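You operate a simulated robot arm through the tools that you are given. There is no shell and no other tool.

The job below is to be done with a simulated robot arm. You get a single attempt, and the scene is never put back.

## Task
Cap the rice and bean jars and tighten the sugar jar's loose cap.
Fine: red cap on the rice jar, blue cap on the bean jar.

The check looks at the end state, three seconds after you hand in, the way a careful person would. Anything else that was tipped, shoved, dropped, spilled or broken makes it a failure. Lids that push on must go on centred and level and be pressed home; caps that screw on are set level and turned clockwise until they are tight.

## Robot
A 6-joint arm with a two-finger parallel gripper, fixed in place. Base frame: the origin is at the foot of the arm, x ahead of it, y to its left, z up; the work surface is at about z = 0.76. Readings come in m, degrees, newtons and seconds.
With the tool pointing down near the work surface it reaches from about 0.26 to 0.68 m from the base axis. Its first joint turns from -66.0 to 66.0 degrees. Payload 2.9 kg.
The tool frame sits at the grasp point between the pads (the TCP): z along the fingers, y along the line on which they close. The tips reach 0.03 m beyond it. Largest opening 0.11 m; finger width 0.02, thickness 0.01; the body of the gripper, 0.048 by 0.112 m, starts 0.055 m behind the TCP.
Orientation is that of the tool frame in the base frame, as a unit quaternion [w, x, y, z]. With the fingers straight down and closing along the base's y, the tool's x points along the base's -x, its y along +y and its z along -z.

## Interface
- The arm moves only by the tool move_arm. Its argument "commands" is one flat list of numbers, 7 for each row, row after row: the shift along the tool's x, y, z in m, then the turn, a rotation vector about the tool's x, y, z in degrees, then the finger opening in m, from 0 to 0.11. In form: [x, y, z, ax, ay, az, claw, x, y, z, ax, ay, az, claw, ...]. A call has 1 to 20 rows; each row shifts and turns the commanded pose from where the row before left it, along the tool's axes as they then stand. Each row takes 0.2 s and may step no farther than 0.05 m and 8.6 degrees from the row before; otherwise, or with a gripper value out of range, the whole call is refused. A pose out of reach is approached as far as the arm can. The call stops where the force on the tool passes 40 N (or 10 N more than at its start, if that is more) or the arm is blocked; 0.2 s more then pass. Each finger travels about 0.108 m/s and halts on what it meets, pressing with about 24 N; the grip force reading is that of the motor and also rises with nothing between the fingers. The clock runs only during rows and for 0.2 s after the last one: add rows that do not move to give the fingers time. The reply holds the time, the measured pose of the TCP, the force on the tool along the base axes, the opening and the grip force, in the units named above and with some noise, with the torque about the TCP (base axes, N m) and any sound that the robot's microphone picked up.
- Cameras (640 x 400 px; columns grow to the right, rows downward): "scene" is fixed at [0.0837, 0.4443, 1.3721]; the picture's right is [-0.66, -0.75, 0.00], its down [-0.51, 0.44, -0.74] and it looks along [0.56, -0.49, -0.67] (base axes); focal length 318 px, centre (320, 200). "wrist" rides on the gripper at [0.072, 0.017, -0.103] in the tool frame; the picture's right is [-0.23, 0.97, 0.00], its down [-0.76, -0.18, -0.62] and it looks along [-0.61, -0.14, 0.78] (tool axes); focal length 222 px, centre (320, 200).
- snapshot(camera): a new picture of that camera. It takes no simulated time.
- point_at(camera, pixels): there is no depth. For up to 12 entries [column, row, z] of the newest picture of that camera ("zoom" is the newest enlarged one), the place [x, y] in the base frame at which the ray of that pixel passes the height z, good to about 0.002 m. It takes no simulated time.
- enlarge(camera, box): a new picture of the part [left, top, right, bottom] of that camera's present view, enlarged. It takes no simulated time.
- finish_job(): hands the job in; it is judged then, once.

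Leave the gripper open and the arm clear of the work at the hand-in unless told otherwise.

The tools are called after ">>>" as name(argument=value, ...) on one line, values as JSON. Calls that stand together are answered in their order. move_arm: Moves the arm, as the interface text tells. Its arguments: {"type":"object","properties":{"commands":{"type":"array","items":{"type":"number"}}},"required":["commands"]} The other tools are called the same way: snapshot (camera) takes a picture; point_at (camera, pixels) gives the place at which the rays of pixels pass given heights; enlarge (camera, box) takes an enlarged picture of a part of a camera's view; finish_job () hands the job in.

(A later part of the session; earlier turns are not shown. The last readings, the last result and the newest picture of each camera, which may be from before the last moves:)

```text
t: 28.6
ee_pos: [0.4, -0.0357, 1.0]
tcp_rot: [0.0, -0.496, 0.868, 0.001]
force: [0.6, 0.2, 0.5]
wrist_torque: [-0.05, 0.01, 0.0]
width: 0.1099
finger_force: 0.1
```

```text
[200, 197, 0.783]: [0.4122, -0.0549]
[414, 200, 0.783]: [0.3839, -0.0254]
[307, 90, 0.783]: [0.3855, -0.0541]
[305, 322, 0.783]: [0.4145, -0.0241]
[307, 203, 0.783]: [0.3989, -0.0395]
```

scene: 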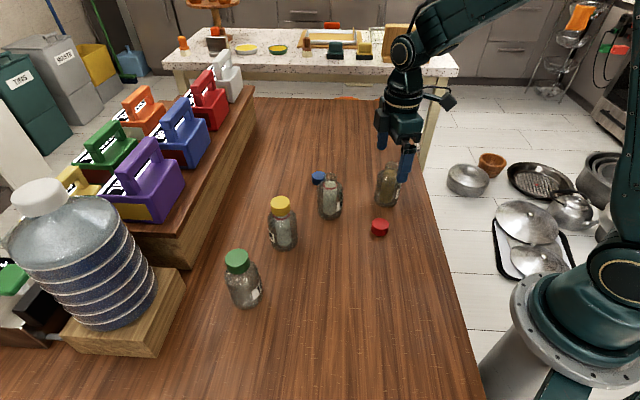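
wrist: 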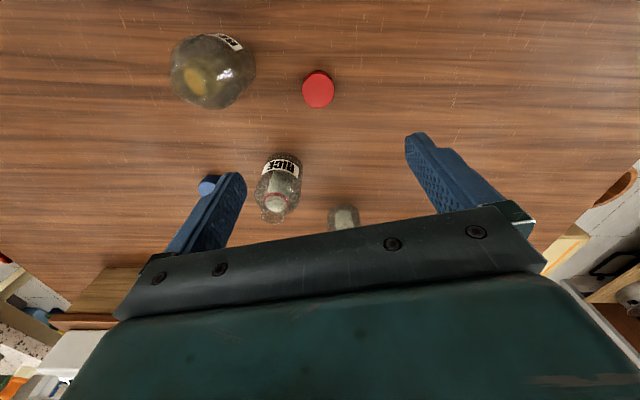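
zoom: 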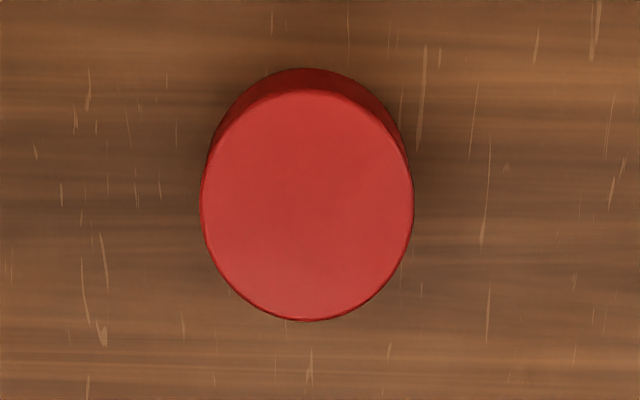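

The cap's centre is about (0.3985, -0.0398). I'll shift about 4 mm along tool x, go down 0.13 m, and check again from closer.

>>> move_arm(commands=[0.001, -0.0003, 0.033, 0, 0, 0, 0.1, 0.001, -0.0003, 0.033, 0, 0, 0, 0.09, 0.001, -0.0002, 0.033, 0, 0, 0, 0.08, 0.0011, -0.0002, 0.031, 0, 0, 0, 0.08, 0, 0, 0, 0, 0, 0, 0.08])

>>> snapshot(camera="wrist")

>>> enlarge(camera="wrist", box=[270, 90, 370, 190])

```text
t: 29.8
ee_pos: [0.3974, -0.0423, 0.8677]
tcp_rot: [0.0, -0.496, 0.868, 0.0]
force: [-0.1, 0.3, -0.2]
wrist_torque: [0.02, -0.02, -0.01]
width: 0.0804
finger_force: 0.0
```

```text
taken
```

wrist: 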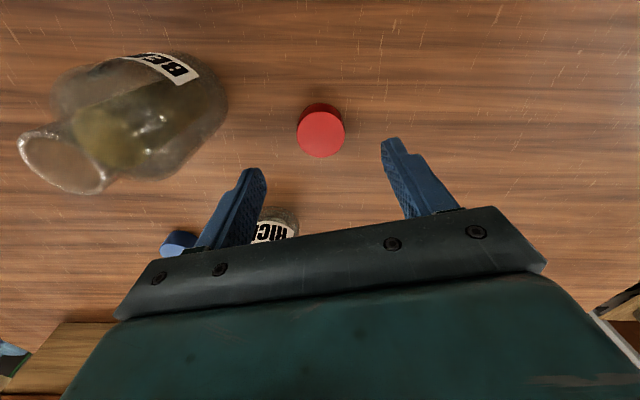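

```text
4.00 times, centred on (320, 140) of wrist
```

zoom: 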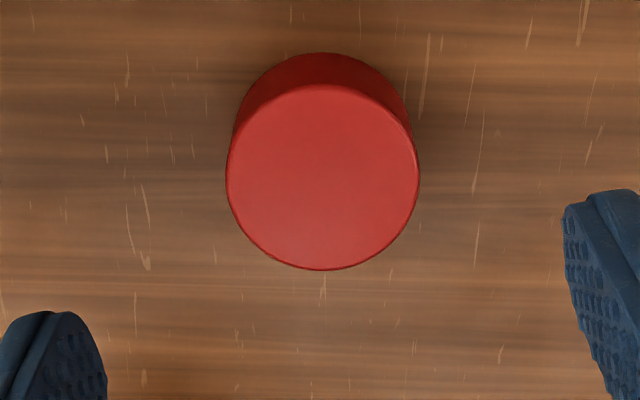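

The cap is now about 1.5 mm off along tool -x and 0.5 mm along +y. I'll correct this, go down to about z 0.797 so the tips are about 7 mm above the table, and close on the cap.

>>> move_arm(commands=[-0.0015, 0.0004, 0.025, 0, 0, 0, 0.08, 0, 0, 0.025, 0, 0, 0, 0.075, 0, 0, 0.0205, 0, 0, 0, 0.07, 0, 0, 0, 0, 0, 0, 0.06, 0, 0, 0, 0, 0, 0, 0.05, 0, 0, 0, 0, 0, 0, 0.035, 0, 0, 0, 0, 0, 0, 0.03, 0, 0, 0, 0, 0, 0, 0.03])

>>> enlarge(camera="wrist", box=[240, 100, 400, 240])

>>> enlarge(camera="scene", box=[340, 170, 430, 250])

```text
t: 31.6
ee_pos: [0.3973, -0.0417, 0.7973]
tcp_rot: [0.001, -0.496, 0.868, 0.0]
force: [0.0, 0.2, -0.4]
wrist_torque: [0.02, -0.01, -0.01]
width: 0.0428
finger_force: 23.9
```

```text
2.86 times, centred on (320, 170) of wrist
```

zoom: 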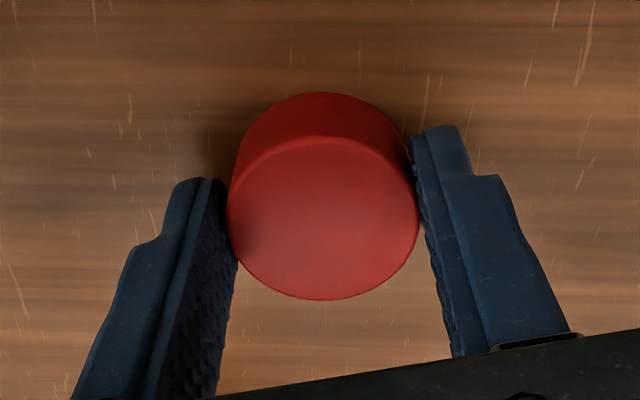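

```text
5.00 times, centred on (385, 210) of scene
```

zoom: 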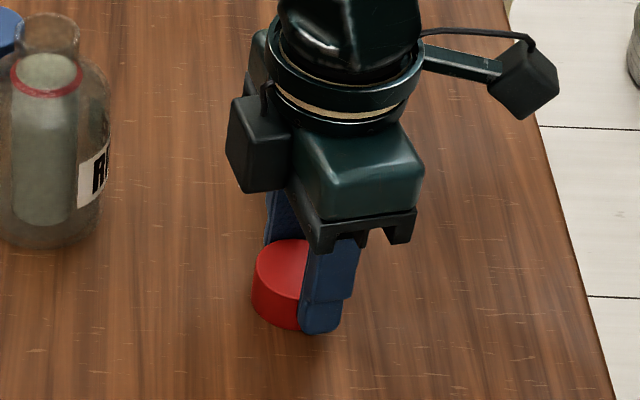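

I have the red cap at width 0.0428, centred in the tool by my projection. I'll lift it 0.2 m and carry it just past the rice jar, so the wrist camera can see the jar's mouth clear of the cap before I place it.

>>> move_arm(commands=[0, 0, -0.02, 0, 0, 0, 0.03, 0, 0, -0.045, 0, 0, 0, 0.03, 0, 0, -0.045, 0, 0, 0, 0.03, 0, 0, -0.045, 0, 0, 0, 0.03, 0, 0, -0.045, 0, 0, 0, 0.03, -0.0265, -0.01286, 0, 0, 0, 0, 0.03, -0.0265, -0.01286, 0, 0, 0, 0, 0.03, -0.0265, -0.01286, 0, 0, 0, 0, 0.03, -0.0265, -0.01286, 0, 0, 0, 0, 0.03, -0.0265, -0.01286, 0, 0, 0, 0, 0.03, -0.0265, -0.01286, 0, 0, 0, 0, 0.03, -0.026, -0.01284, 0, 0, 0, 0, 0.03, 0, 0, 0, 0, 0, 0, 0.03])

>>> snapshot(camera="wrist")

>>> snapshot(camera="scene")

```text
t: 34.4
ee_pos: [0.5706, 0.076, 0.998]
tcp_rot: [0.0, -0.496, 0.868, 0.0]
force: [-0.2, 0.6, 0.5]
wrist_torque: [0.0, -0.03, 0.01]
width: 0.0426
finger_force: 24.0
```

```text
taken
```

wrist: 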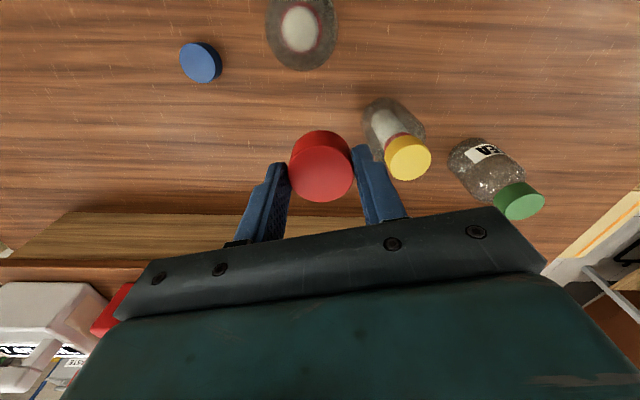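

```text
taken
```

scene: 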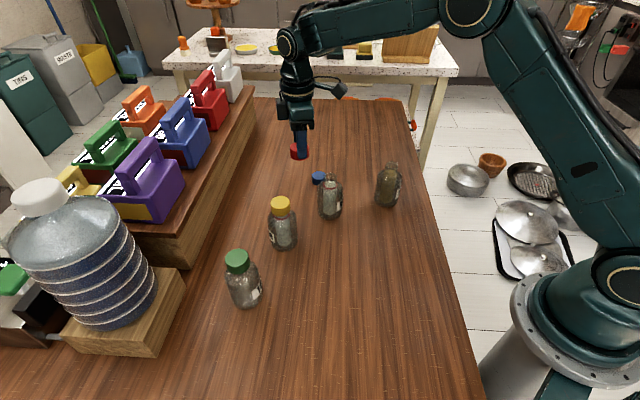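

The camera now looks almost straight down on the rice jar, at about (300,30). I'll enlarge its mouth.

>>> enlarge(camera="wrist", box=[250, 0, 350, 75])

```text
5.33 times, centred on (300, 38) of wrist
```

zoom: 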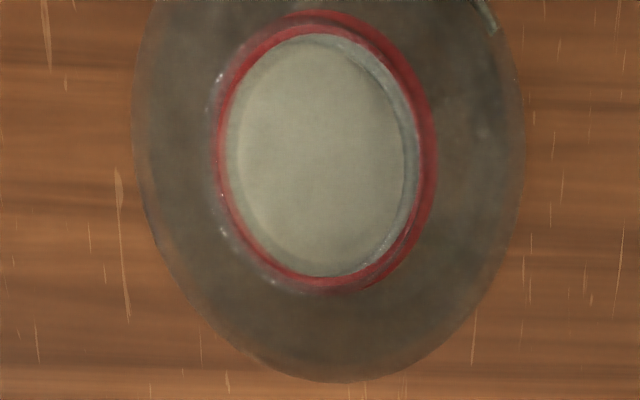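

The mouth rim spans columns about 228-413 and rows 33-277 in the zoom, and the red ring columns 215-437, rows 12-292. I'll convert both.

>>> point_at(camera="zoom", pixels=[[228, 155, 0.883], [413, 155, 0.883], [320, 33, 0.883], [320, 277, 0.883], [215, 152, 0.855], [437, 152, 0.855], [326, 12, 0.855], [326, 292, 0.855], [133, 100, 0.82], [526, 100, 0.82], [340, 382, 0.82]])

```text
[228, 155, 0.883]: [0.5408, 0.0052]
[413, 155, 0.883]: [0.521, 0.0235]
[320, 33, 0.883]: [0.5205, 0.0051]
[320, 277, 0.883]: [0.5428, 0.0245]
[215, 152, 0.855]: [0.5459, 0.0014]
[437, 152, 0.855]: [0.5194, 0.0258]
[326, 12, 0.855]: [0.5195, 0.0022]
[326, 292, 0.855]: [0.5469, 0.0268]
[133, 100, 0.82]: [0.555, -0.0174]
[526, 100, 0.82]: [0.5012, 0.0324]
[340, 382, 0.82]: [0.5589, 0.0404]
```

From both the point_at values and my own projection, the rice mouth is about 0.0713 m along tool +x and 0.0009 m along +y from the held cap's axis. I'll move over it, lower to about z 0.948 (cap bottom about 28 mm above the rim) and check alignment.

>>> move_arm(commands=[0.0238, 0.0003, 0, 0, 0, 0, 0.03, 0.0238, 0.0003, 0, 0, 0, 0, 0.03, 0.0237, 0.0003, 0, 0, 0, 0, 0.03, 0, 0, 0.025, 0, 0, 0, 0.03, 0, 0, 0.025, 0, 0, 0, 0.03, 0, 0, 0, 0, 0, 0, 0.03])

>>> snapshot(camera="wrist")

>>> enlarge(camera="scene", box=[290, 130, 370, 220])

```text
t: 35.8
ee_pos: [0.5342, 0.0093, 0.9478]
tcp_rot: [0.0, -0.496, 0.868, -0.001]
force: [0.1, 0.3, -1.2]
wrist_torque: [0.0, 0.03, 0.0]
width: 0.0428
finger_force: 24.2
```

```text
taken
```

wrist: 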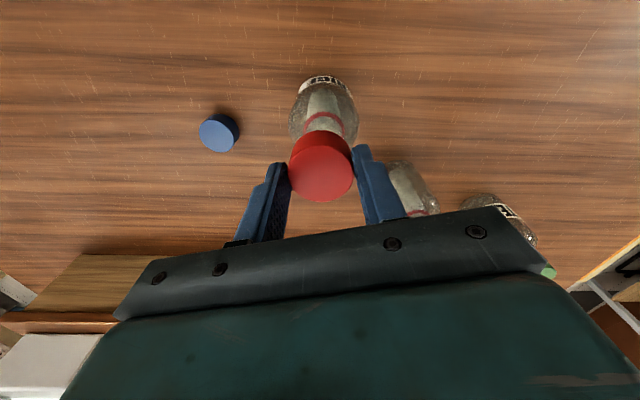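

```text
4.44 times, centred on (330, 175) of scene
```

zoom: 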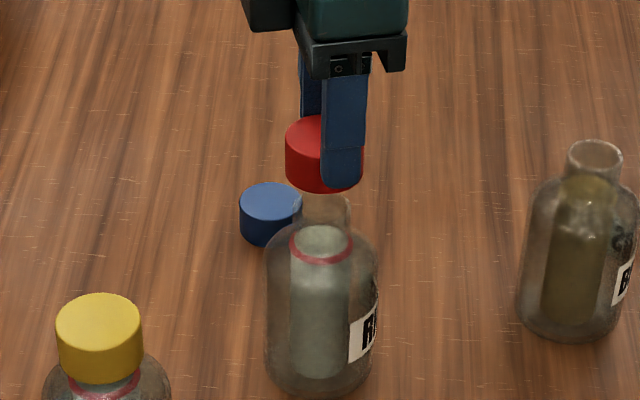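

The reading says (0.534, 0.009), which is a few mm from what I expected in y. I'll take two more readings without moving to average out the noise.

>>> move_arm(commands=[0, 0, 0, 0, 0, 0, 0.03])

>>> move_arm(commands=[0, 0, 0, 0, 0, 0, 0.03])

>>> enlarge(camera="wrist", box=[260, 60, 380, 220])

>>> enlarge(camera="scene", box=[310, 150, 350, 200])

```text
t: 36.2
ee_pos: [0.5331, 0.0101, 0.9477]
tcp_rot: [0.001, -0.496, 0.868, -0.001]
force: [0.7, 0.3, 0.5]
wrist_torque: [0.01, -0.01, 0.02]
width: 0.0426
finger_force: 23.6
```

```text
t: 36.6
ee_pos: [0.5355, 0.0096, 0.9481]
tcp_rot: [0.0, -0.497, 0.868, 0.0]
force: [1.5, 0.3, -0.5]
wrist_torque: [0.06, -0.01, 0.0]
width: 0.0429
finger_force: 23.9
```

```text
2.50 times, centred on (320, 140) of wrist
```

zoom: 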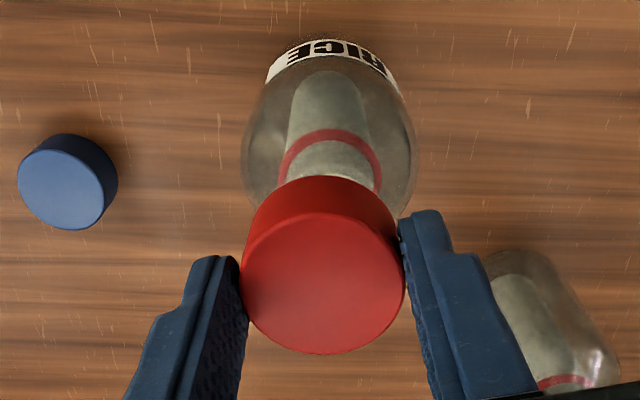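

```text
8.00 times, centred on (330, 175) of scene
```

zoom: 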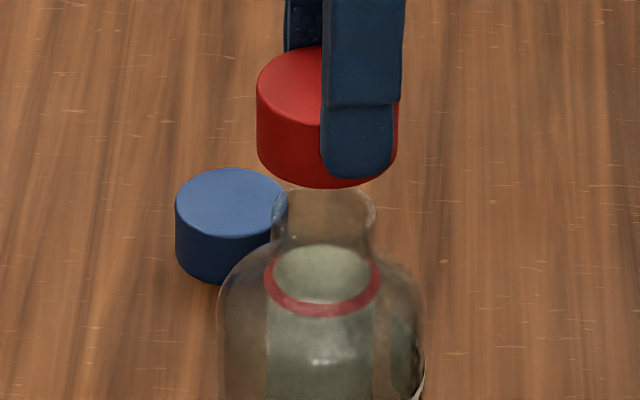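

The arm averages (0.534, 0.0097). In the scene view the cap's column lines up with the neck (both about 330.9), so tool x is good. In the wrist view the ring is centred about 4 px right of the axis while the cap is at 1 px, so the jar is about 2.8 mm along tool +y. I'll correct that and recheck.

>>> move_arm(commands=[-0.0005, 0.0027, 0, 0, 0, 0, 0.03, 0, 0, 0.012, 0, 0, 0, 0.03, 0, 0, 0, 0, 0, 0, 0.03])

>>> enlarge(camera="wrist", box=[260, 60, 380, 220])

>>> enlarge(camera="scene", box=[310, 150, 350, 200])

```text
t: 37.4
ee_pos: [0.5303, 0.0115, 0.9355]
tcp_rot: [0.0, -0.496, 0.868, 0.0]
force: [0.0, 0.2, 0.4]
wrist_torque: [-0.03, -0.02, 0.0]
width: 0.0426
finger_force: 24.2
```

```text
2.50 times, centred on (320, 140) of wrist
```

zoom: 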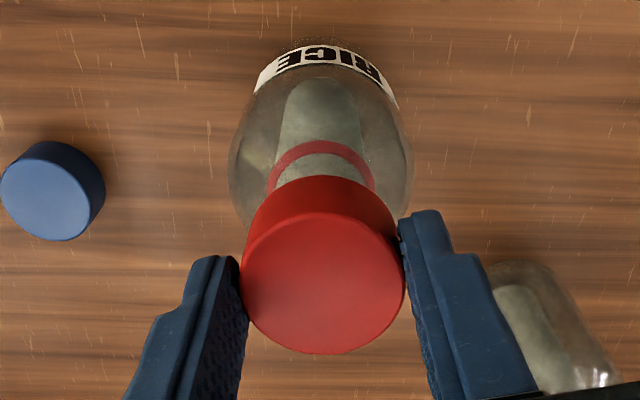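

```text
8.00 times, centred on (330, 175) of scene
```

zoom: 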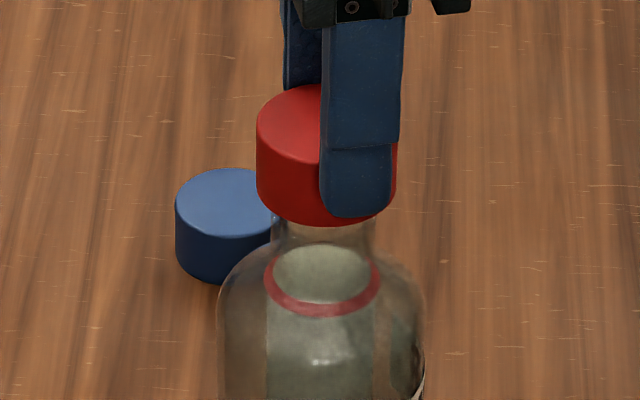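

Everything lines up now: the ring and body are centred at column 320 in the wrist view, the cap at 321, and the scene columns match. The cap bottom is at about z 0.8985 and the rim at 0.883. I'll lower gently, 14 mm and then in 2 mm steps, watching the force.

>>> move_arm(commands=[0, -0.0003, 0.007, 0, 0, 0, 0.03, 0, 0, 0.007, 0, 0, 0, 0.03, 0, 0, 0.002, 0, 0, 0, 0.03, 0, 0, 0.002, 0, 0, 0, 0.03])

>>> enlarge(camera="scene", box=[310, 150, 350, 200])

```text
t: 38.4
ee_pos: [0.5293, 0.0149, 0.9176]
tcp_rot: [-0.001, -0.496, 0.868, 0.0]
force: [-0.4, -1.9, 0.1]
wrist_torque: [-0.05, -0.03, 0.0]
width: 0.0426
finger_force: 24.4
```

```text
8.00 times, centred on (330, 175) of scene
```

zoom: 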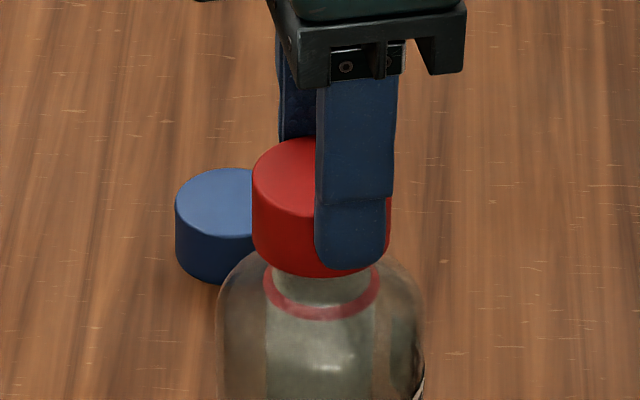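

There's no resistance yet, only about 1.9 N sideways, and the cap's bottom edge in the zoom is at (325,277), around rim height or below. I'll keep going down in 2 mm steps.

>>> move_arm(commands=[0, 0, 0.002, 0, 0, 0, 0.03, 0, 0, 0.002, 0, 0, 0, 0.03])

>>> enlarge(camera="scene", box=[310, 150, 350, 200])

>>> enlarge(camera="wrist", box=[260, 60, 380, 220])

```text
t: 39.0
ee_pos: [0.5304, 0.0156, 0.9162]
tcp_rot: [0.001, -0.496, 0.868, 0.0]
force: [-5.3, -4.0, 14.8]
wrist_torque: [-0.21, 0.27, -0.01]
width: 0.0423
finger_force: 24.1
```

```text
8.00 times, centred on (330, 175) of scene
```

zoom: 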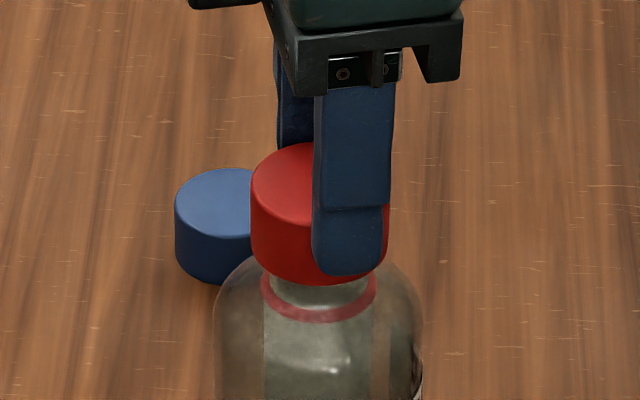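

```text
2.50 times, centred on (320, 140) of wrist
```

zoom: 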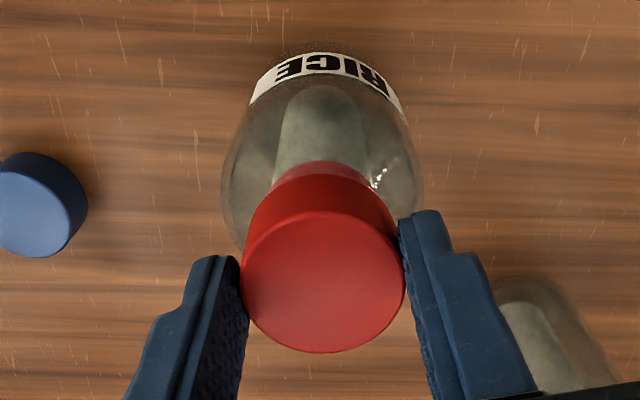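

Contact: 14.8 N upward, with the cap about 12 mm down over the neck and resting on the thread. The side force of (-5, -4) N means the gripper sits slightly to one side, so I'll ease about 0.8 mm along tool +x, 0.3 mm along +y and 0.7 mm up, then read again.

>>> move_arm(commands=[0.0008, 0.0003, -0.0007, 0, 0, 0, 0.03, 0, 0, 0, 0, 0, 0, 0.03])

```text
t: 39.6
ee_pos: [0.5297, 0.0145, 0.9154]
tcp_rot: [0.001, -0.497, 0.868, 0.0]
force: [-2.6, -1.5, 12.8]
wrist_torque: [0.13, 0.0, 0.01]
width: 0.0421
finger_force: 24.1
```

The side force dropped, with 12.8 N of press. I'll start turning clockwise, 40 degrees first, keeping this light press.

>>> move_arm(commands=[0, 0, 0.0001, 0, 0, 8, 0.03, 0, 0, 0.0001, 0, 0, 8, 0.03, 0, 0, 0.0001, 0, 0, 8, 0.03, 0, 0, 0.0001, 0, 0, 8, 0.03, 0, 0, 0.0001, 0, 0, 8, 0.03])

>>> enlarge(camera="scene", box=[290, 140, 370, 230])

```text
t: 40.8
ee_pos: [0.531, 0.0148, 0.9143]
tcp_rot: [0.0, -0.169, 0.986, -0.001]
force: [-6.0, 3.5, 14.6]
wrist_torque: [0.29, 0.43, -0.01]
width: 0.0423
finger_force: 24.0
```

```text
4.44 times, centred on (330, 185) of scene
```

zoom: 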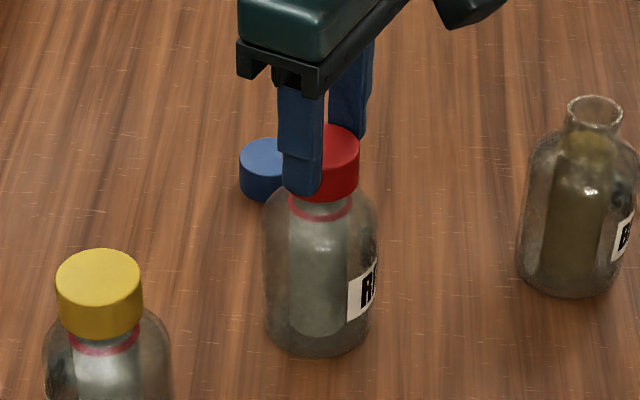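

The jar's label barely moved, so the cap is turning on the neck with almost no torque. There's side force of (-6, 3.5) N, so I'll shift slightly with it and continue clockwise 48 degrees.

>>> move_arm(commands=[0.0006, 0.0006, 0, 0, 0, 0, 0.03, 0, 0, 0.0001, 0, 0, 8, 0.03, 0, 0, 0.0001, 0, 0, 8, 0.03, 0, 0, 0.0001, 0, 0, 8, 0.03, 0, 0, 0.0001, 0, 0, 8, 0.03, 0, 0, 0.0001, 0, 0, 8, 0.03, 0, 0, 0.0001, 0, 0, 8, 0.03])

>>> enlarge(camera="scene", box=[290, 140, 370, 230])

>>> enlarge(camera="wrist", box=[260, 60, 380, 220])

```text
t: 42.4
ee_pos: [0.5304, 0.0141, 0.9142]
tcp_rot: [0.002, 0.247, 0.969, 0.001]
force: [-2.7, 8.8, 17.9]
wrist_torque: [0.66, 0.31, 0.01]
width: 0.0422
finger_force: 23.5
```

```text
4.44 times, centred on (330, 185) of scene
```

zoom: 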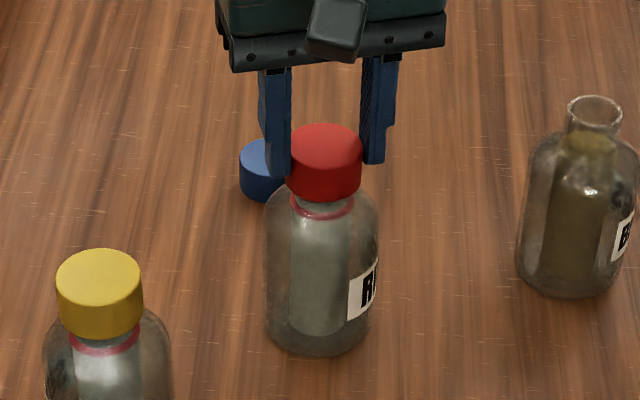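

```text
2.50 times, centred on (320, 140) of wrist
```

zoom: 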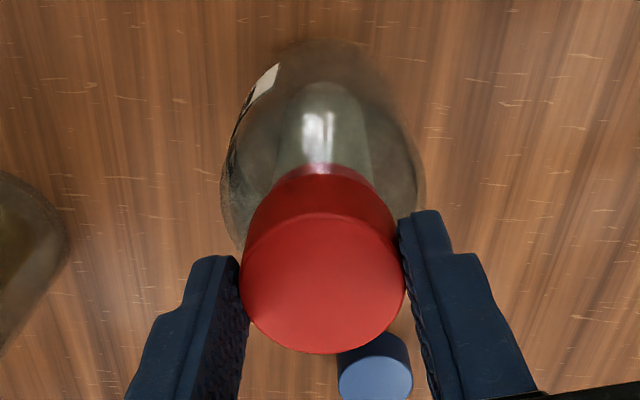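

After 88 degrees the torque about z is still about zero and z isn't dropping, so the thread hasn't caught yet. Side force (-2.7, 8.8) N follows the gripper's rotation, so the cap sits slightly off the turning axis. I'll shift about 0.9 mm along tool +x and +y, ease the press a little, and continue clockwise.

>>> move_arm(commands=[0.0009, 0.0009, -0.0006, 0, 0, 0, 0.03, 0, 0, 0, 0, 0, 8, 0.03, 0, 0, 0, 0, 0, 8, 0.03, 0, 0, 0, 0, 0, 8, 0.03, 0, 0, 0, 0, 0, 8, 0.03, 0, 0, 0, 0, 0, 8, 0.03, 0, 0, 0, 0, 0, 8, 0.03, 0, 0, 0, 0, 0, 8, 0.03])

>>> enlarge(camera="scene", box=[290, 140, 370, 230])

```text
t: 44.2
ee_pos: [0.53, 0.0157, 0.913]
tcp_rot: [0.001, 0.673, 0.739, 0.0]
force: [3.3, -2.2, 3.4]
wrist_torque: [-0.5, -0.26, 0.12]
width: 0.0424
finger_force: 24.1
```

```text
4.44 times, centred on (330, 185) of scene
```

zoom: 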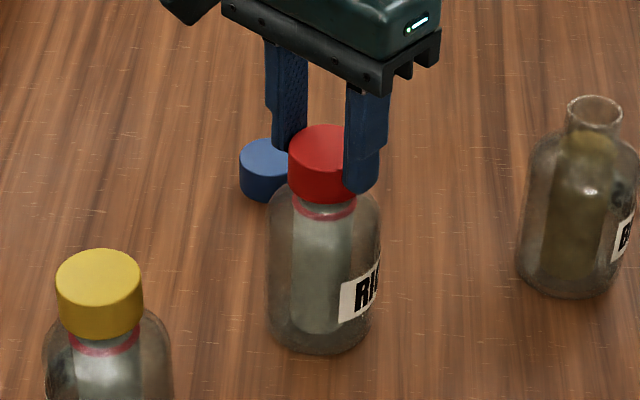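

The upward force fell to 3.4 N, the torque about z is 0.12 N m and z dropped a little, so the thread seems to have caught. I'll open, go up and check that the cap sits level.

>>> move_arm(commands=[0, 0, 0, 0, 0, 0, 0.05, 0, 0, 0, 0, 0, 0, 0.07, 0, 0, 0, 0, 0, 0, 0.09, 0, 0, -0.015, 0, 0, 0, 0.1, 0, 0, -0.025, 0, 0, 0, 0.11, 0, 0, 0, 0, 0, 0, 0.11])

>>> enlarge(camera="scene", box=[310, 155, 350, 205])

>>> snapshot(camera="wrist")

```text
t: 45.6
ee_pos: [0.5316, 0.0173, 0.9549]
tcp_rot: [0.0, 0.672, 0.741, 0.001]
force: [0.6, 0.1, -0.3]
wrist_torque: [-0.02, -0.01, 0.0]
width: 0.1103
finger_force: 0.0
```

```text
8.00 times, centred on (330, 180) of scene
```

zoom: 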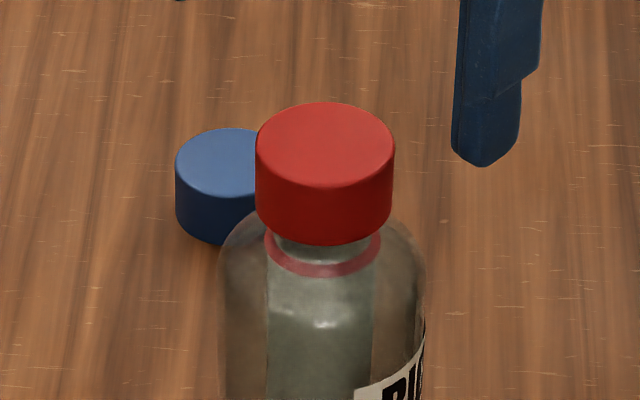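

```text
taken
```

wrist: 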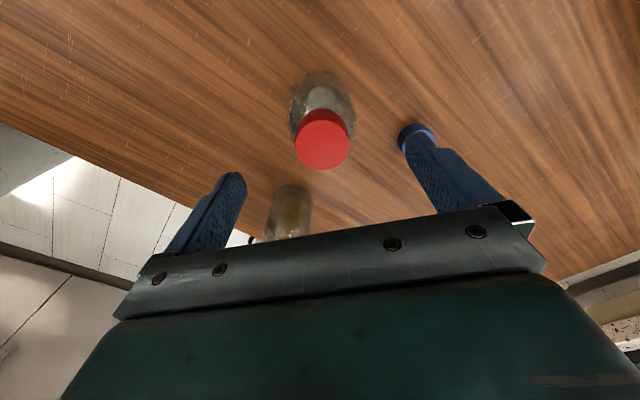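

The red cap sits level and centred, about 16 mm above the ring (it was 18 mm at first contact). I'll wind the open gripper back counter-clockwise 145 degrees for another stroke, then check centring.

>>> move_arm(commands=[0, 0, 0, 0, 0, -8.1, 0.11, 0, 0, 0, 0, 0, -8.1, 0.11, 0, 0, 0, 0, 0, -8.1, 0.11, 0, 0, 0, 0, 0, -8.1, 0.11, 0, 0, 0, 0, 0, -8.1, 0.11, 0, 0, 0, 0, 0, -8.1, 0.11, 0, 0, 0, 0, 0, -8.1, 0.11, 0, 0, 0, 0, 0, -8.1, 0.11, 0, 0, 0, 0, 0, -8.1, 0.11, 0, 0, 0, 0, 0, -8.1, 0.11, 0, 0, 0, 0, 0, -8.1, 0.11, 0, 0, 0, 0, 0, -8.1, 0.11, 0, 0, 0, 0, 0, -8.1, 0.11, 0, 0, 0, 0, 0, -8.1, 0.11, 0, 0, 0, 0, 0, -8.1, 0.11, 0, 0, 0, 0, 0, -8.1, 0.11, 0, 0, 0, 0, 0, -8.1, 0.11, 0, 0, 0, 0, 0, -8.1, 0.11])

>>> enlarge(camera="wrist", box=[270, 80, 370, 180])

```text
t: 49.4
ee_pos: [0.5304, 0.0152, 0.9535]
tcp_rot: [0.0, -0.511, 0.859, -0.001]
force: [0.7, 0.0, 0.8]
wrist_torque: [-0.03, -0.03, 0.01]
width: 0.1101
finger_force: 0.0
```

```text
4.00 times, centred on (320, 130) of wrist
```

zoom: 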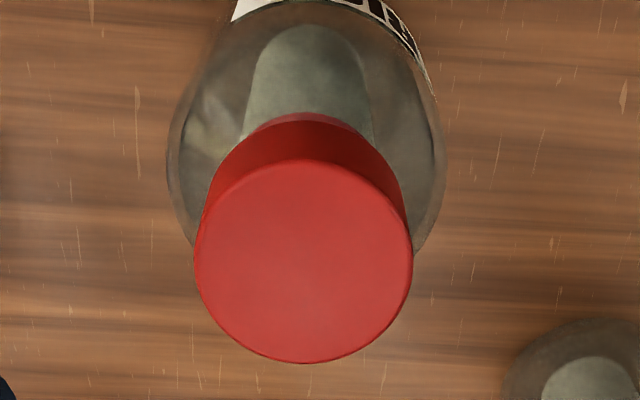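

The cap's centre shows at column 315.75, which is about 3.7 mm along tool -y, with tool x aligned. The cap top is at about z 0.8945. I'll correct, go down to z 0.9095 and grip.

>>> move_arm(commands=[0, -0.0037, 0.015, 0, 0, 0, 0.09, 0, 0, 0.015, 0, 0, 0, 0.08, 0, 0, 0.0145, 0, 0, 0, 0.07, 0, 0, 0, 0, 0, 0, 0.055, 0, 0, 0, 0, 0, 0, 0.045, 0, 0, 0, 0, 0, 0, 0.035, 0, 0, 0, 0, 0, 0, 0.03, 0, 0, 0, 0, 0, 0, 0.03])

>>> enlarge(camera="wrist", box=[240, 80, 400, 220])

>>> enlarge(camera="scene", box=[290, 140, 370, 230])

```text
t: 51.2
ee_pos: [0.5338, 0.0139, 0.9081]
tcp_rot: [0.0, -0.51, 0.86, 0.0]
force: [-1.2, 0.9, 0.1]
wrist_torque: [0.11, 0.07, 0.01]
width: 0.0432
finger_force: 23.8
```

```text
2.86 times, centred on (320, 150) of wrist
```

zoom: 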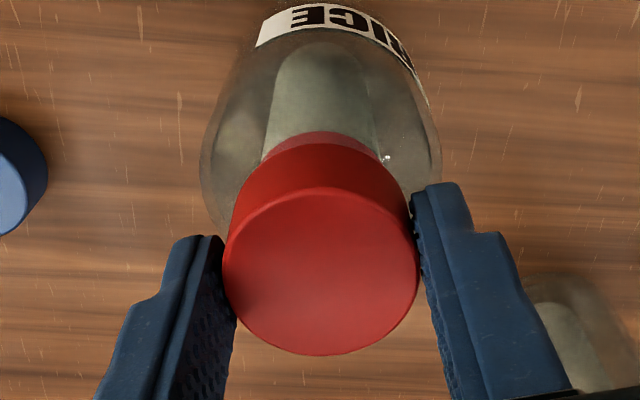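

```text
4.44 times, centred on (330, 185) of scene
```

zoom: 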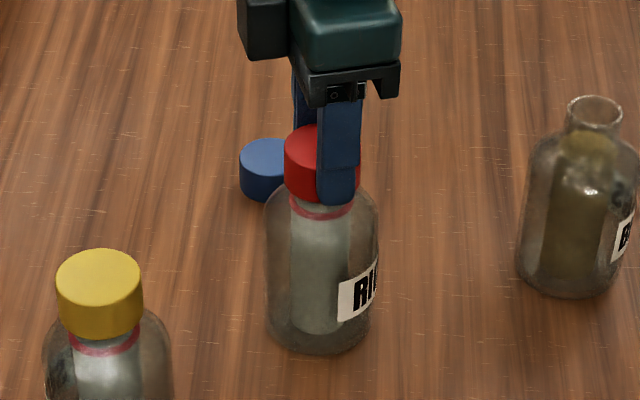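

The grip is good and centred. I'll turn clockwise 48 degrees with a light press and watch the torque and label.

>>> move_arm(commands=[0, 0, 0.0008, 0, 0, 8, 0.03, 0, 0, 0.0002, 0, 0, 8, 0.03, 0, 0, 0.0001, 0, 0, 8, 0.03, 0, 0, 0.0001, 0, 0, 8, 0.03, 0, 0, 0.0001, 0, 0, 8, 0.03, 0, 0, 0.0001, 0, 0, 8, 0.03])

>>> enlarge(camera="scene", box=[290, 140, 370, 230])

```text
t: 52.6
ee_pos: [0.5339, 0.014, 0.9068]
tcp_rot: [0.0, -0.115, 0.993, 0.0]
force: [-1.0, 0.1, -0.6]
wrist_torque: [0.02, 0.07, 0.04]
width: 0.0433
finger_force: 24.4
```

```text
4.44 times, centred on (330, 185) of scene
```

zoom: 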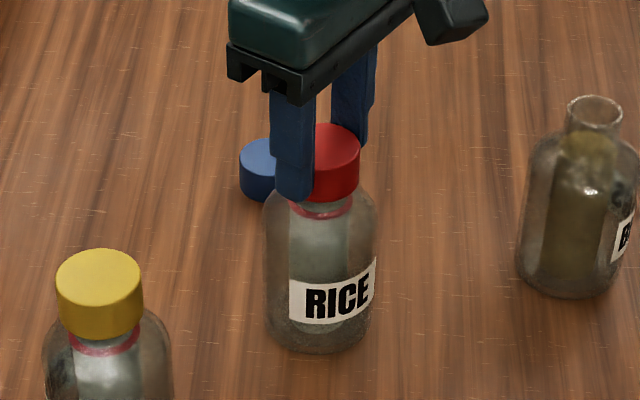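

The label swung about 50 degrees, so without press the jar just turned along with the cap. I need downward load to hold the jar, so I'll press in small steps without turning and read the force.

>>> move_arm(commands=[0, 0, 0.0007, 0, 0, 0, 0.03, 0, 0, 0.0007, 0, 0, 0, 0.03, 0, 0, 0.0006, 0, 0, 0, 0.03])

>>> enlarge(camera="scene", box=[310, 155, 350, 205])

```text
t: 53.4
ee_pos: [0.5333, 0.0147, 0.9075]
tcp_rot: [0.002, -0.115, 0.993, -0.001]
force: [-2.2, -4.8, 17.6]
wrist_torque: [-0.12, 0.27, 0.0]
width: 0.0432
finger_force: 24.2
```

```text
8.00 times, centred on (330, 180) of scene
```

zoom: 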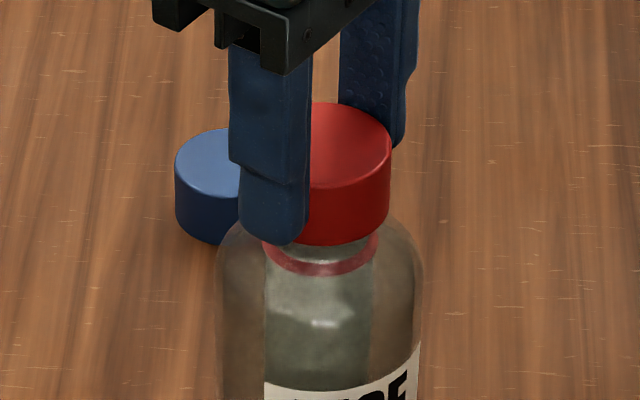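

I have 17.6 N of press now. I'll turn clockwise 40 degrees with this load and see how far the jar follows.

>>> move_arm(commands=[0, 0, 0.0001, 0, 0, 8, 0.03, 0, 0, 0.0001, 0, 0, 8, 0.03, 0, 0, 0.0001, 0, 0, 8, 0.03, 0, 0, 0.0001, 0, 0, 8, 0.03, 0, 0, 0.0001, 0, 0, 8, 0.03])

>>> enlarge(camera="scene", box=[290, 140, 370, 230])

```text
t: 54.6
ee_pos: [0.5337, 0.0147, 0.9061]
tcp_rot: [-0.001, 0.232, 0.973, 0.001]
force: [1.5, 0.5, 7.8]
wrist_torque: [0.08, -0.07, 0.19]
width: 0.043
finger_force: 24.4
```

```text
4.44 times, centred on (330, 185) of scene
```

zoom: 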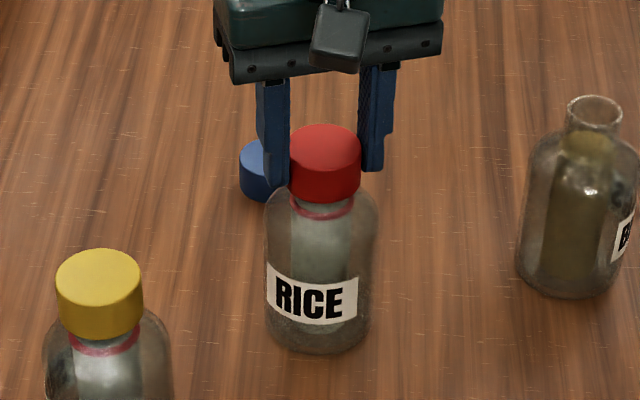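

The jar followed about 37 of 40 degrees at 0.19 N m. I'll look closely at the red cap's height and level before deciding whether it's seated or binding.

>>> enlarge(camera="scene", box=[310, 155, 350, 205])

>>> enlarge(camera="wrist", box=[260, 60, 380, 220])

```text
8.00 times, centred on (330, 180) of scene
```

zoom: 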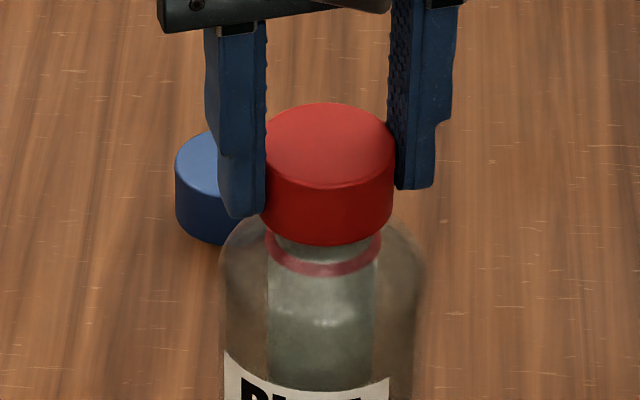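

```text
2.50 times, centred on (320, 140) of wrist
```

zoom: 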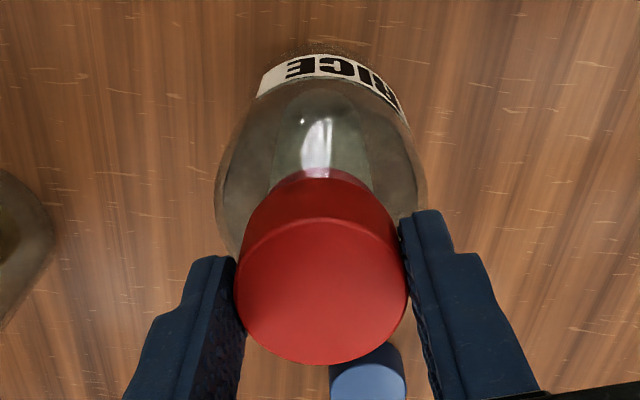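

Working it out with the full projection, the rice cap's bottom is now about 15 mm above its ring, the same as the sugar cap's. So both are down at the same stop. I'll press up to about 22 N and turn a bit more to tighten the rice cap firmly.

>>> move_arm(commands=[0, 0, 0.0008, 0, 0, 0, 0.03, 0, 0, 0.0008, 0, 0, 0, 0.03, 0, 0, 0.0004, 0, 0, 0, 0.03])

>>> move_arm(commands=[0, 0, 0.0001, 0, 0, 8, 0.03, 0, 0, 0.0001, 0, 0, 8, 0.03, 0, 0, 0.0001, 0, 0, 8, 0.03])

>>> enlarge(camera="scene", box=[290, 140, 370, 230])

```text
t: 55.4
ee_pos: [0.5332, 0.0143, 0.9062]
tcp_rot: [0.001, 0.231, 0.973, 0.0]
force: [-8.5, 1.1, 25.3]
wrist_torque: [0.02, 0.5, -0.01]
width: 0.0428
finger_force: 24.4
```

```text
t: 56.2
ee_pos: [0.5314, 0.0131, 0.9033]
tcp_rot: [-0.001, 0.43, 0.903, 0.0]
force: [-1.9, -3.2, 14.8]
wrist_torque: [-0.09, -0.06, 0.13]
width: 0.0419
finger_force: 24.1
```

```text
4.44 times, centred on (330, 185) of scene
```

zoom: 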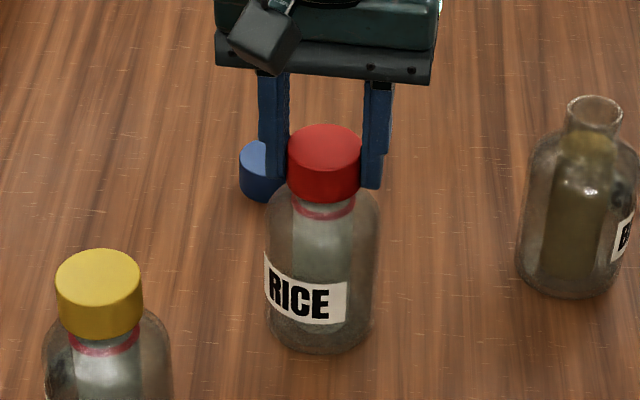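

The jar followed about 12 of 24 degrees and the fingers slid down slightly, letting the press fall to 14.8 N. I'll build the press up again while turning 24 degrees more and read the torque.

>>> move_arm(commands=[0, 0, 0.0008, 0, 0, 0, 0.03, 0, 0, 0.0003, 0, 0, 6, 0.03, 0, 0, 0.0003, 0, 0, 6, 0.03, 0, 0, 0.0003, 0, 0, 6, 0.03, 0, 0, 0.0003, 0, 0, 6, 0.03])

>>> enlarge(camera="scene", box=[290, 140, 370, 230])

```text
t: 57.4
ee_pos: [0.5322, 0.0142, 0.901]
tcp_rot: [0.0, 0.607, 0.795, 0.0]
force: [-0.3, 0.2, 15.9]
wrist_torque: [0.0, -0.04, 0.22]
width: 0.0414
finger_force: 23.9
```

```text
4.44 times, centred on (330, 185) of scene
```

zoom: 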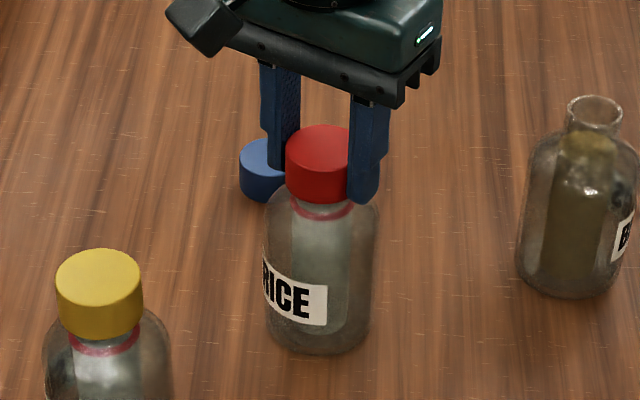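

The jar followed about 21 of 24 degrees at 0.22 N m, so the cap is now locked to the jar. The fingertips have slid to about the cap's lower edge, so I'll unload, open, rise clear and inspect.

>>> move_arm(commands=[0, 0, -0.0015, 0, 0, 0, 0.03, 0, 0, -0.0005, 0, 0, 0, 0.05, 0, 0, 0, 0, 0, 0, 0.07, 0, 0, 0, 0, 0, 0, 0.09, 0, 0, -0.02, 0, 0, 0, 0.11, 0, 0, -0.035, 0, 0, 0, 0.11, 0, 0, -0.04, 0, 0, 0, 0.11, 0, 0, 0, 0, 0, 0, 0.11])

>>> enlarge(camera="scene", box=[310, 155, 350, 205])

>>> snapshot(camera="wrist")

>>> snapshot(camera="scene")

```text
t: 59.2
ee_pos: [0.5324, 0.0157, 0.9982]
tcp_rot: [0.0, 0.606, 0.795, 0.0]
force: [0.1, 0.0, 0.4]
wrist_torque: [-0.03, -0.01, 0.06]
width: 0.11
finger_force: 0.0
```

```text
8.00 times, centred on (330, 180) of scene
```

zoom: 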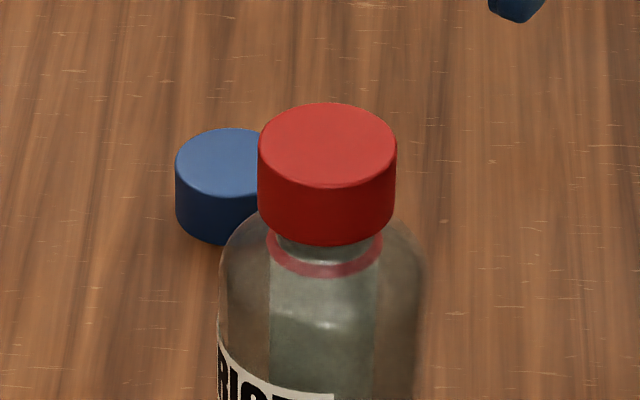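

```text
taken
```

wrist: 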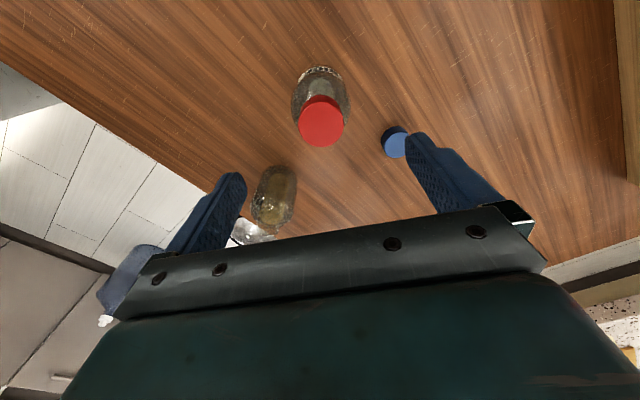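

```text
taken
```

scene: 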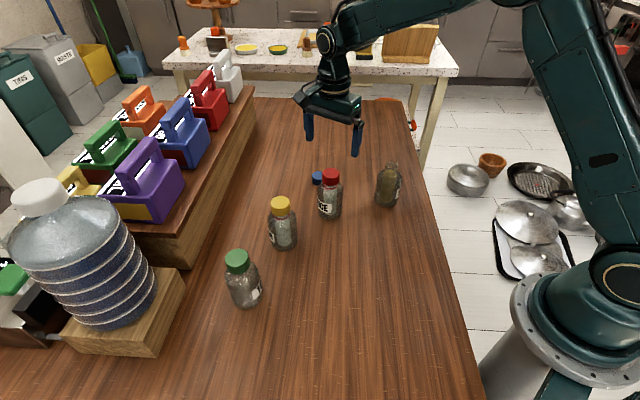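

The red cap is level and centred on the rice jar. The bean jar has no red ring, like the tea jar whose cap sits right down on the shoulder, so that cap probably pushes on. Next I'll turn the gripper back to -60 degrees up here and move over to the blue cap near (0.653, -0.052).

>>> move_arm(commands=[0, 0, 0, 0, 0, -8.4, 0.11, 0, 0, 0, 0, 0, -8.4, 0.11, 0, 0, 0, 0, 0, -8.4, 0.11, 0, 0, 0, 0, 0, -8.4, 0.11, 0, 0, 0, 0, 0, -8.4, 0.11, 0, 0, 0, 0, 0, -8.4, 0.11, 0, 0, 0, 0, 0, -8.4, 0.11, 0, 0, 0, 0, 0, -8.4, 0.11, 0, 0, 0, 0, 0, -8.4, 0.11, 0, 0, 0, 0, 0, -8.4, 0.11, 0, 0, 0, 0, 0, -8.4, 0.11, 0, 0, 0, 0, 0, -8.4, 0.11, 0, 0, 0, 0, 0, -8.4, 0.11, 0, 0, 0, 0, 0, -8.4, 0.11, 0, 0, 0, 0, 0, -8.4, 0.11, 0, 0, 0, 0, 0, -8.4, 0.11])

>>> move_arm(commands=[-0.0006, -0.0345, 0, 0, 0, 0, 0.11, -0.0006, -0.0345, 0, 0, 0, 0, 0.11, -0.0006, -0.0345, 0, 0, 0, 0, 0.11, -0.0007, -0.0346, 0, 0, 0, 0, 0.11, 0, 0, 0, 0, 0, 0, 0.11])

>>> snapshot(camera="wrist")

>>> snapshot(camera="scene")

```text
t: 62.6
ee_pos: [0.5316, 0.0146, 0.9984]
tcp_rot: [0.0, -0.499, 0.867, -0.001]
force: [0.0, -0.2, 0.1]
wrist_torque: [0.02, -0.01, 0.02]
width: 0.1098
finger_force: 0.0
```

```text
t: 63.8
ee_pos: [0.6531, -0.0533, 0.9992]
tcp_rot: [0.0, -0.497, 0.868, 0.0]
force: [-0.5, 0.1, 0.1]
wrist_torque: [0.01, 0.01, -0.02]
width: 0.1099
finger_force: 0.1
```

```text
taken
```

wrist: 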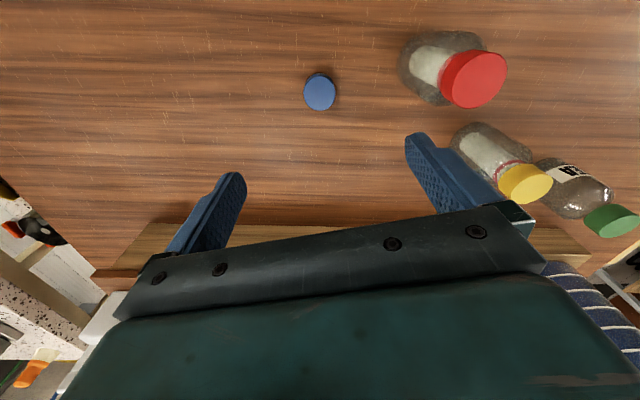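

```text
taken
```

scene: 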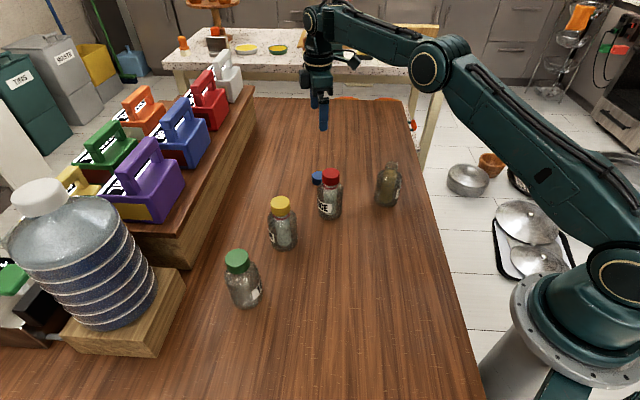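

The blue cap shows near (320,92), almost on the tool axis. I'll enlarge it for the exact centre.

>>> enlarge(camera="wrist", box=[290, 60, 350, 120])

```text
6.67 times, centred on (320, 90) of wrist
```

zoom: 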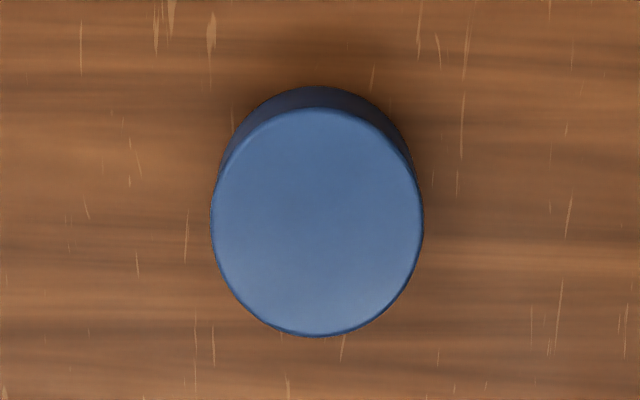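

The cap's centre is at about (319.5, 93.3), essentially on axis. I'll go down 0.13 m, narrowing the fingers, and recheck from closer.

>>> move_arm(commands=[0, 0, 0.033, 0, 0, 0, 0.1, 0, 0, 0.033, 0, 0, 0, 0.09, 0, 0, 0.033, 0, 0, 0, 0.08, 0, 0, 0.031, 0, 0, 0, 0.08, 0, 0, 0, 0, 0, 0, 0.08])

>>> enlarge(camera="wrist", box=[270, 90, 370, 190])

>>> snapshot(camera="scene")

```text
t: 65.0
ee_pos: [0.6562, -0.0516, 0.869]
tcp_rot: [0.0, -0.498, 0.867, -0.001]
force: [0.1, 0.0, 0.2]
wrist_torque: [0.0, -0.02, 0.0]
width: 0.0801
finger_force: 0.1
```

```text
4.00 times, centred on (320, 140) of wrist
```

zoom: 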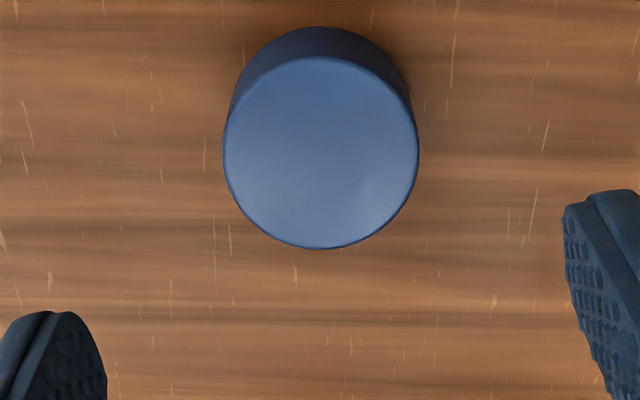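

```text
taken
```

scene: 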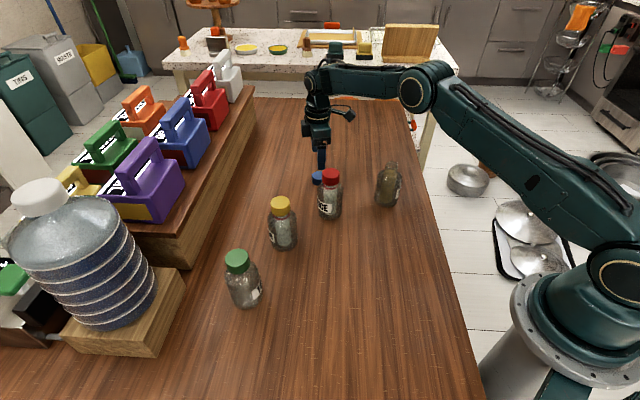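

The cap centre is about 3.6 mm along tool +x, with y aligned. I'll correct that, go down 0.072 m to z 0.797, and close on the blue cap.

>>> move_arm(commands=[0.0036, 0.0001, 0.025, 0, 0, 0, 0.08, 0, 0, 0.025, 0, 0, 0, 0.075, 0, 0, 0.0215, 0, 0, 0, 0.07, 0, 0, 0, 0, 0, 0, 0.06, 0, 0, 0, 0, 0, 0, 0.05, 0, 0, 0, 0, 0, 0, 0.035, 0, 0, 0, 0, 0, 0, 0.03, 0, 0, 0, 0, 0, 0, 0.03])

>>> enlarge(camera="wrist", box=[240, 100, 400, 240])

>>> enlarge(camera="scene", box=[280, 110, 370, 220])

```text
t: 66.8
ee_pos: [0.6535, -0.0568, 0.7978]
tcp_rot: [0.0, -0.498, 0.867, 0.0]
force: [0.3, 0.5, -0.2]
wrist_torque: [-0.02, 0.0, -0.02]
width: 0.0425
finger_force: 24.0
```

```text
2.86 times, centred on (320, 170) of wrist
```

zoom: 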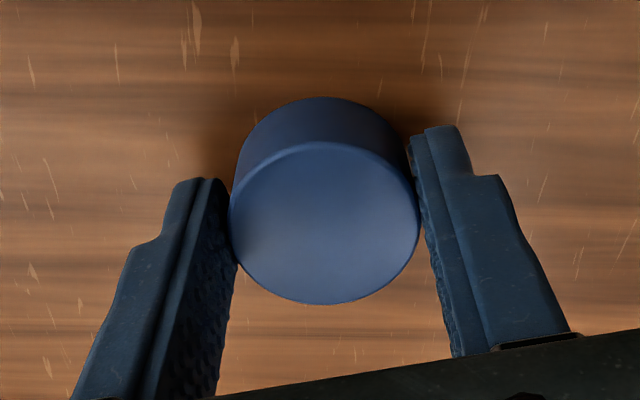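

```text
3.64 times, centred on (325, 165) of scene
```

zoom: 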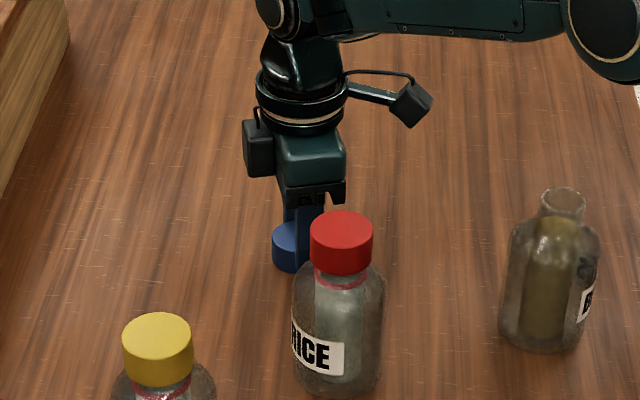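

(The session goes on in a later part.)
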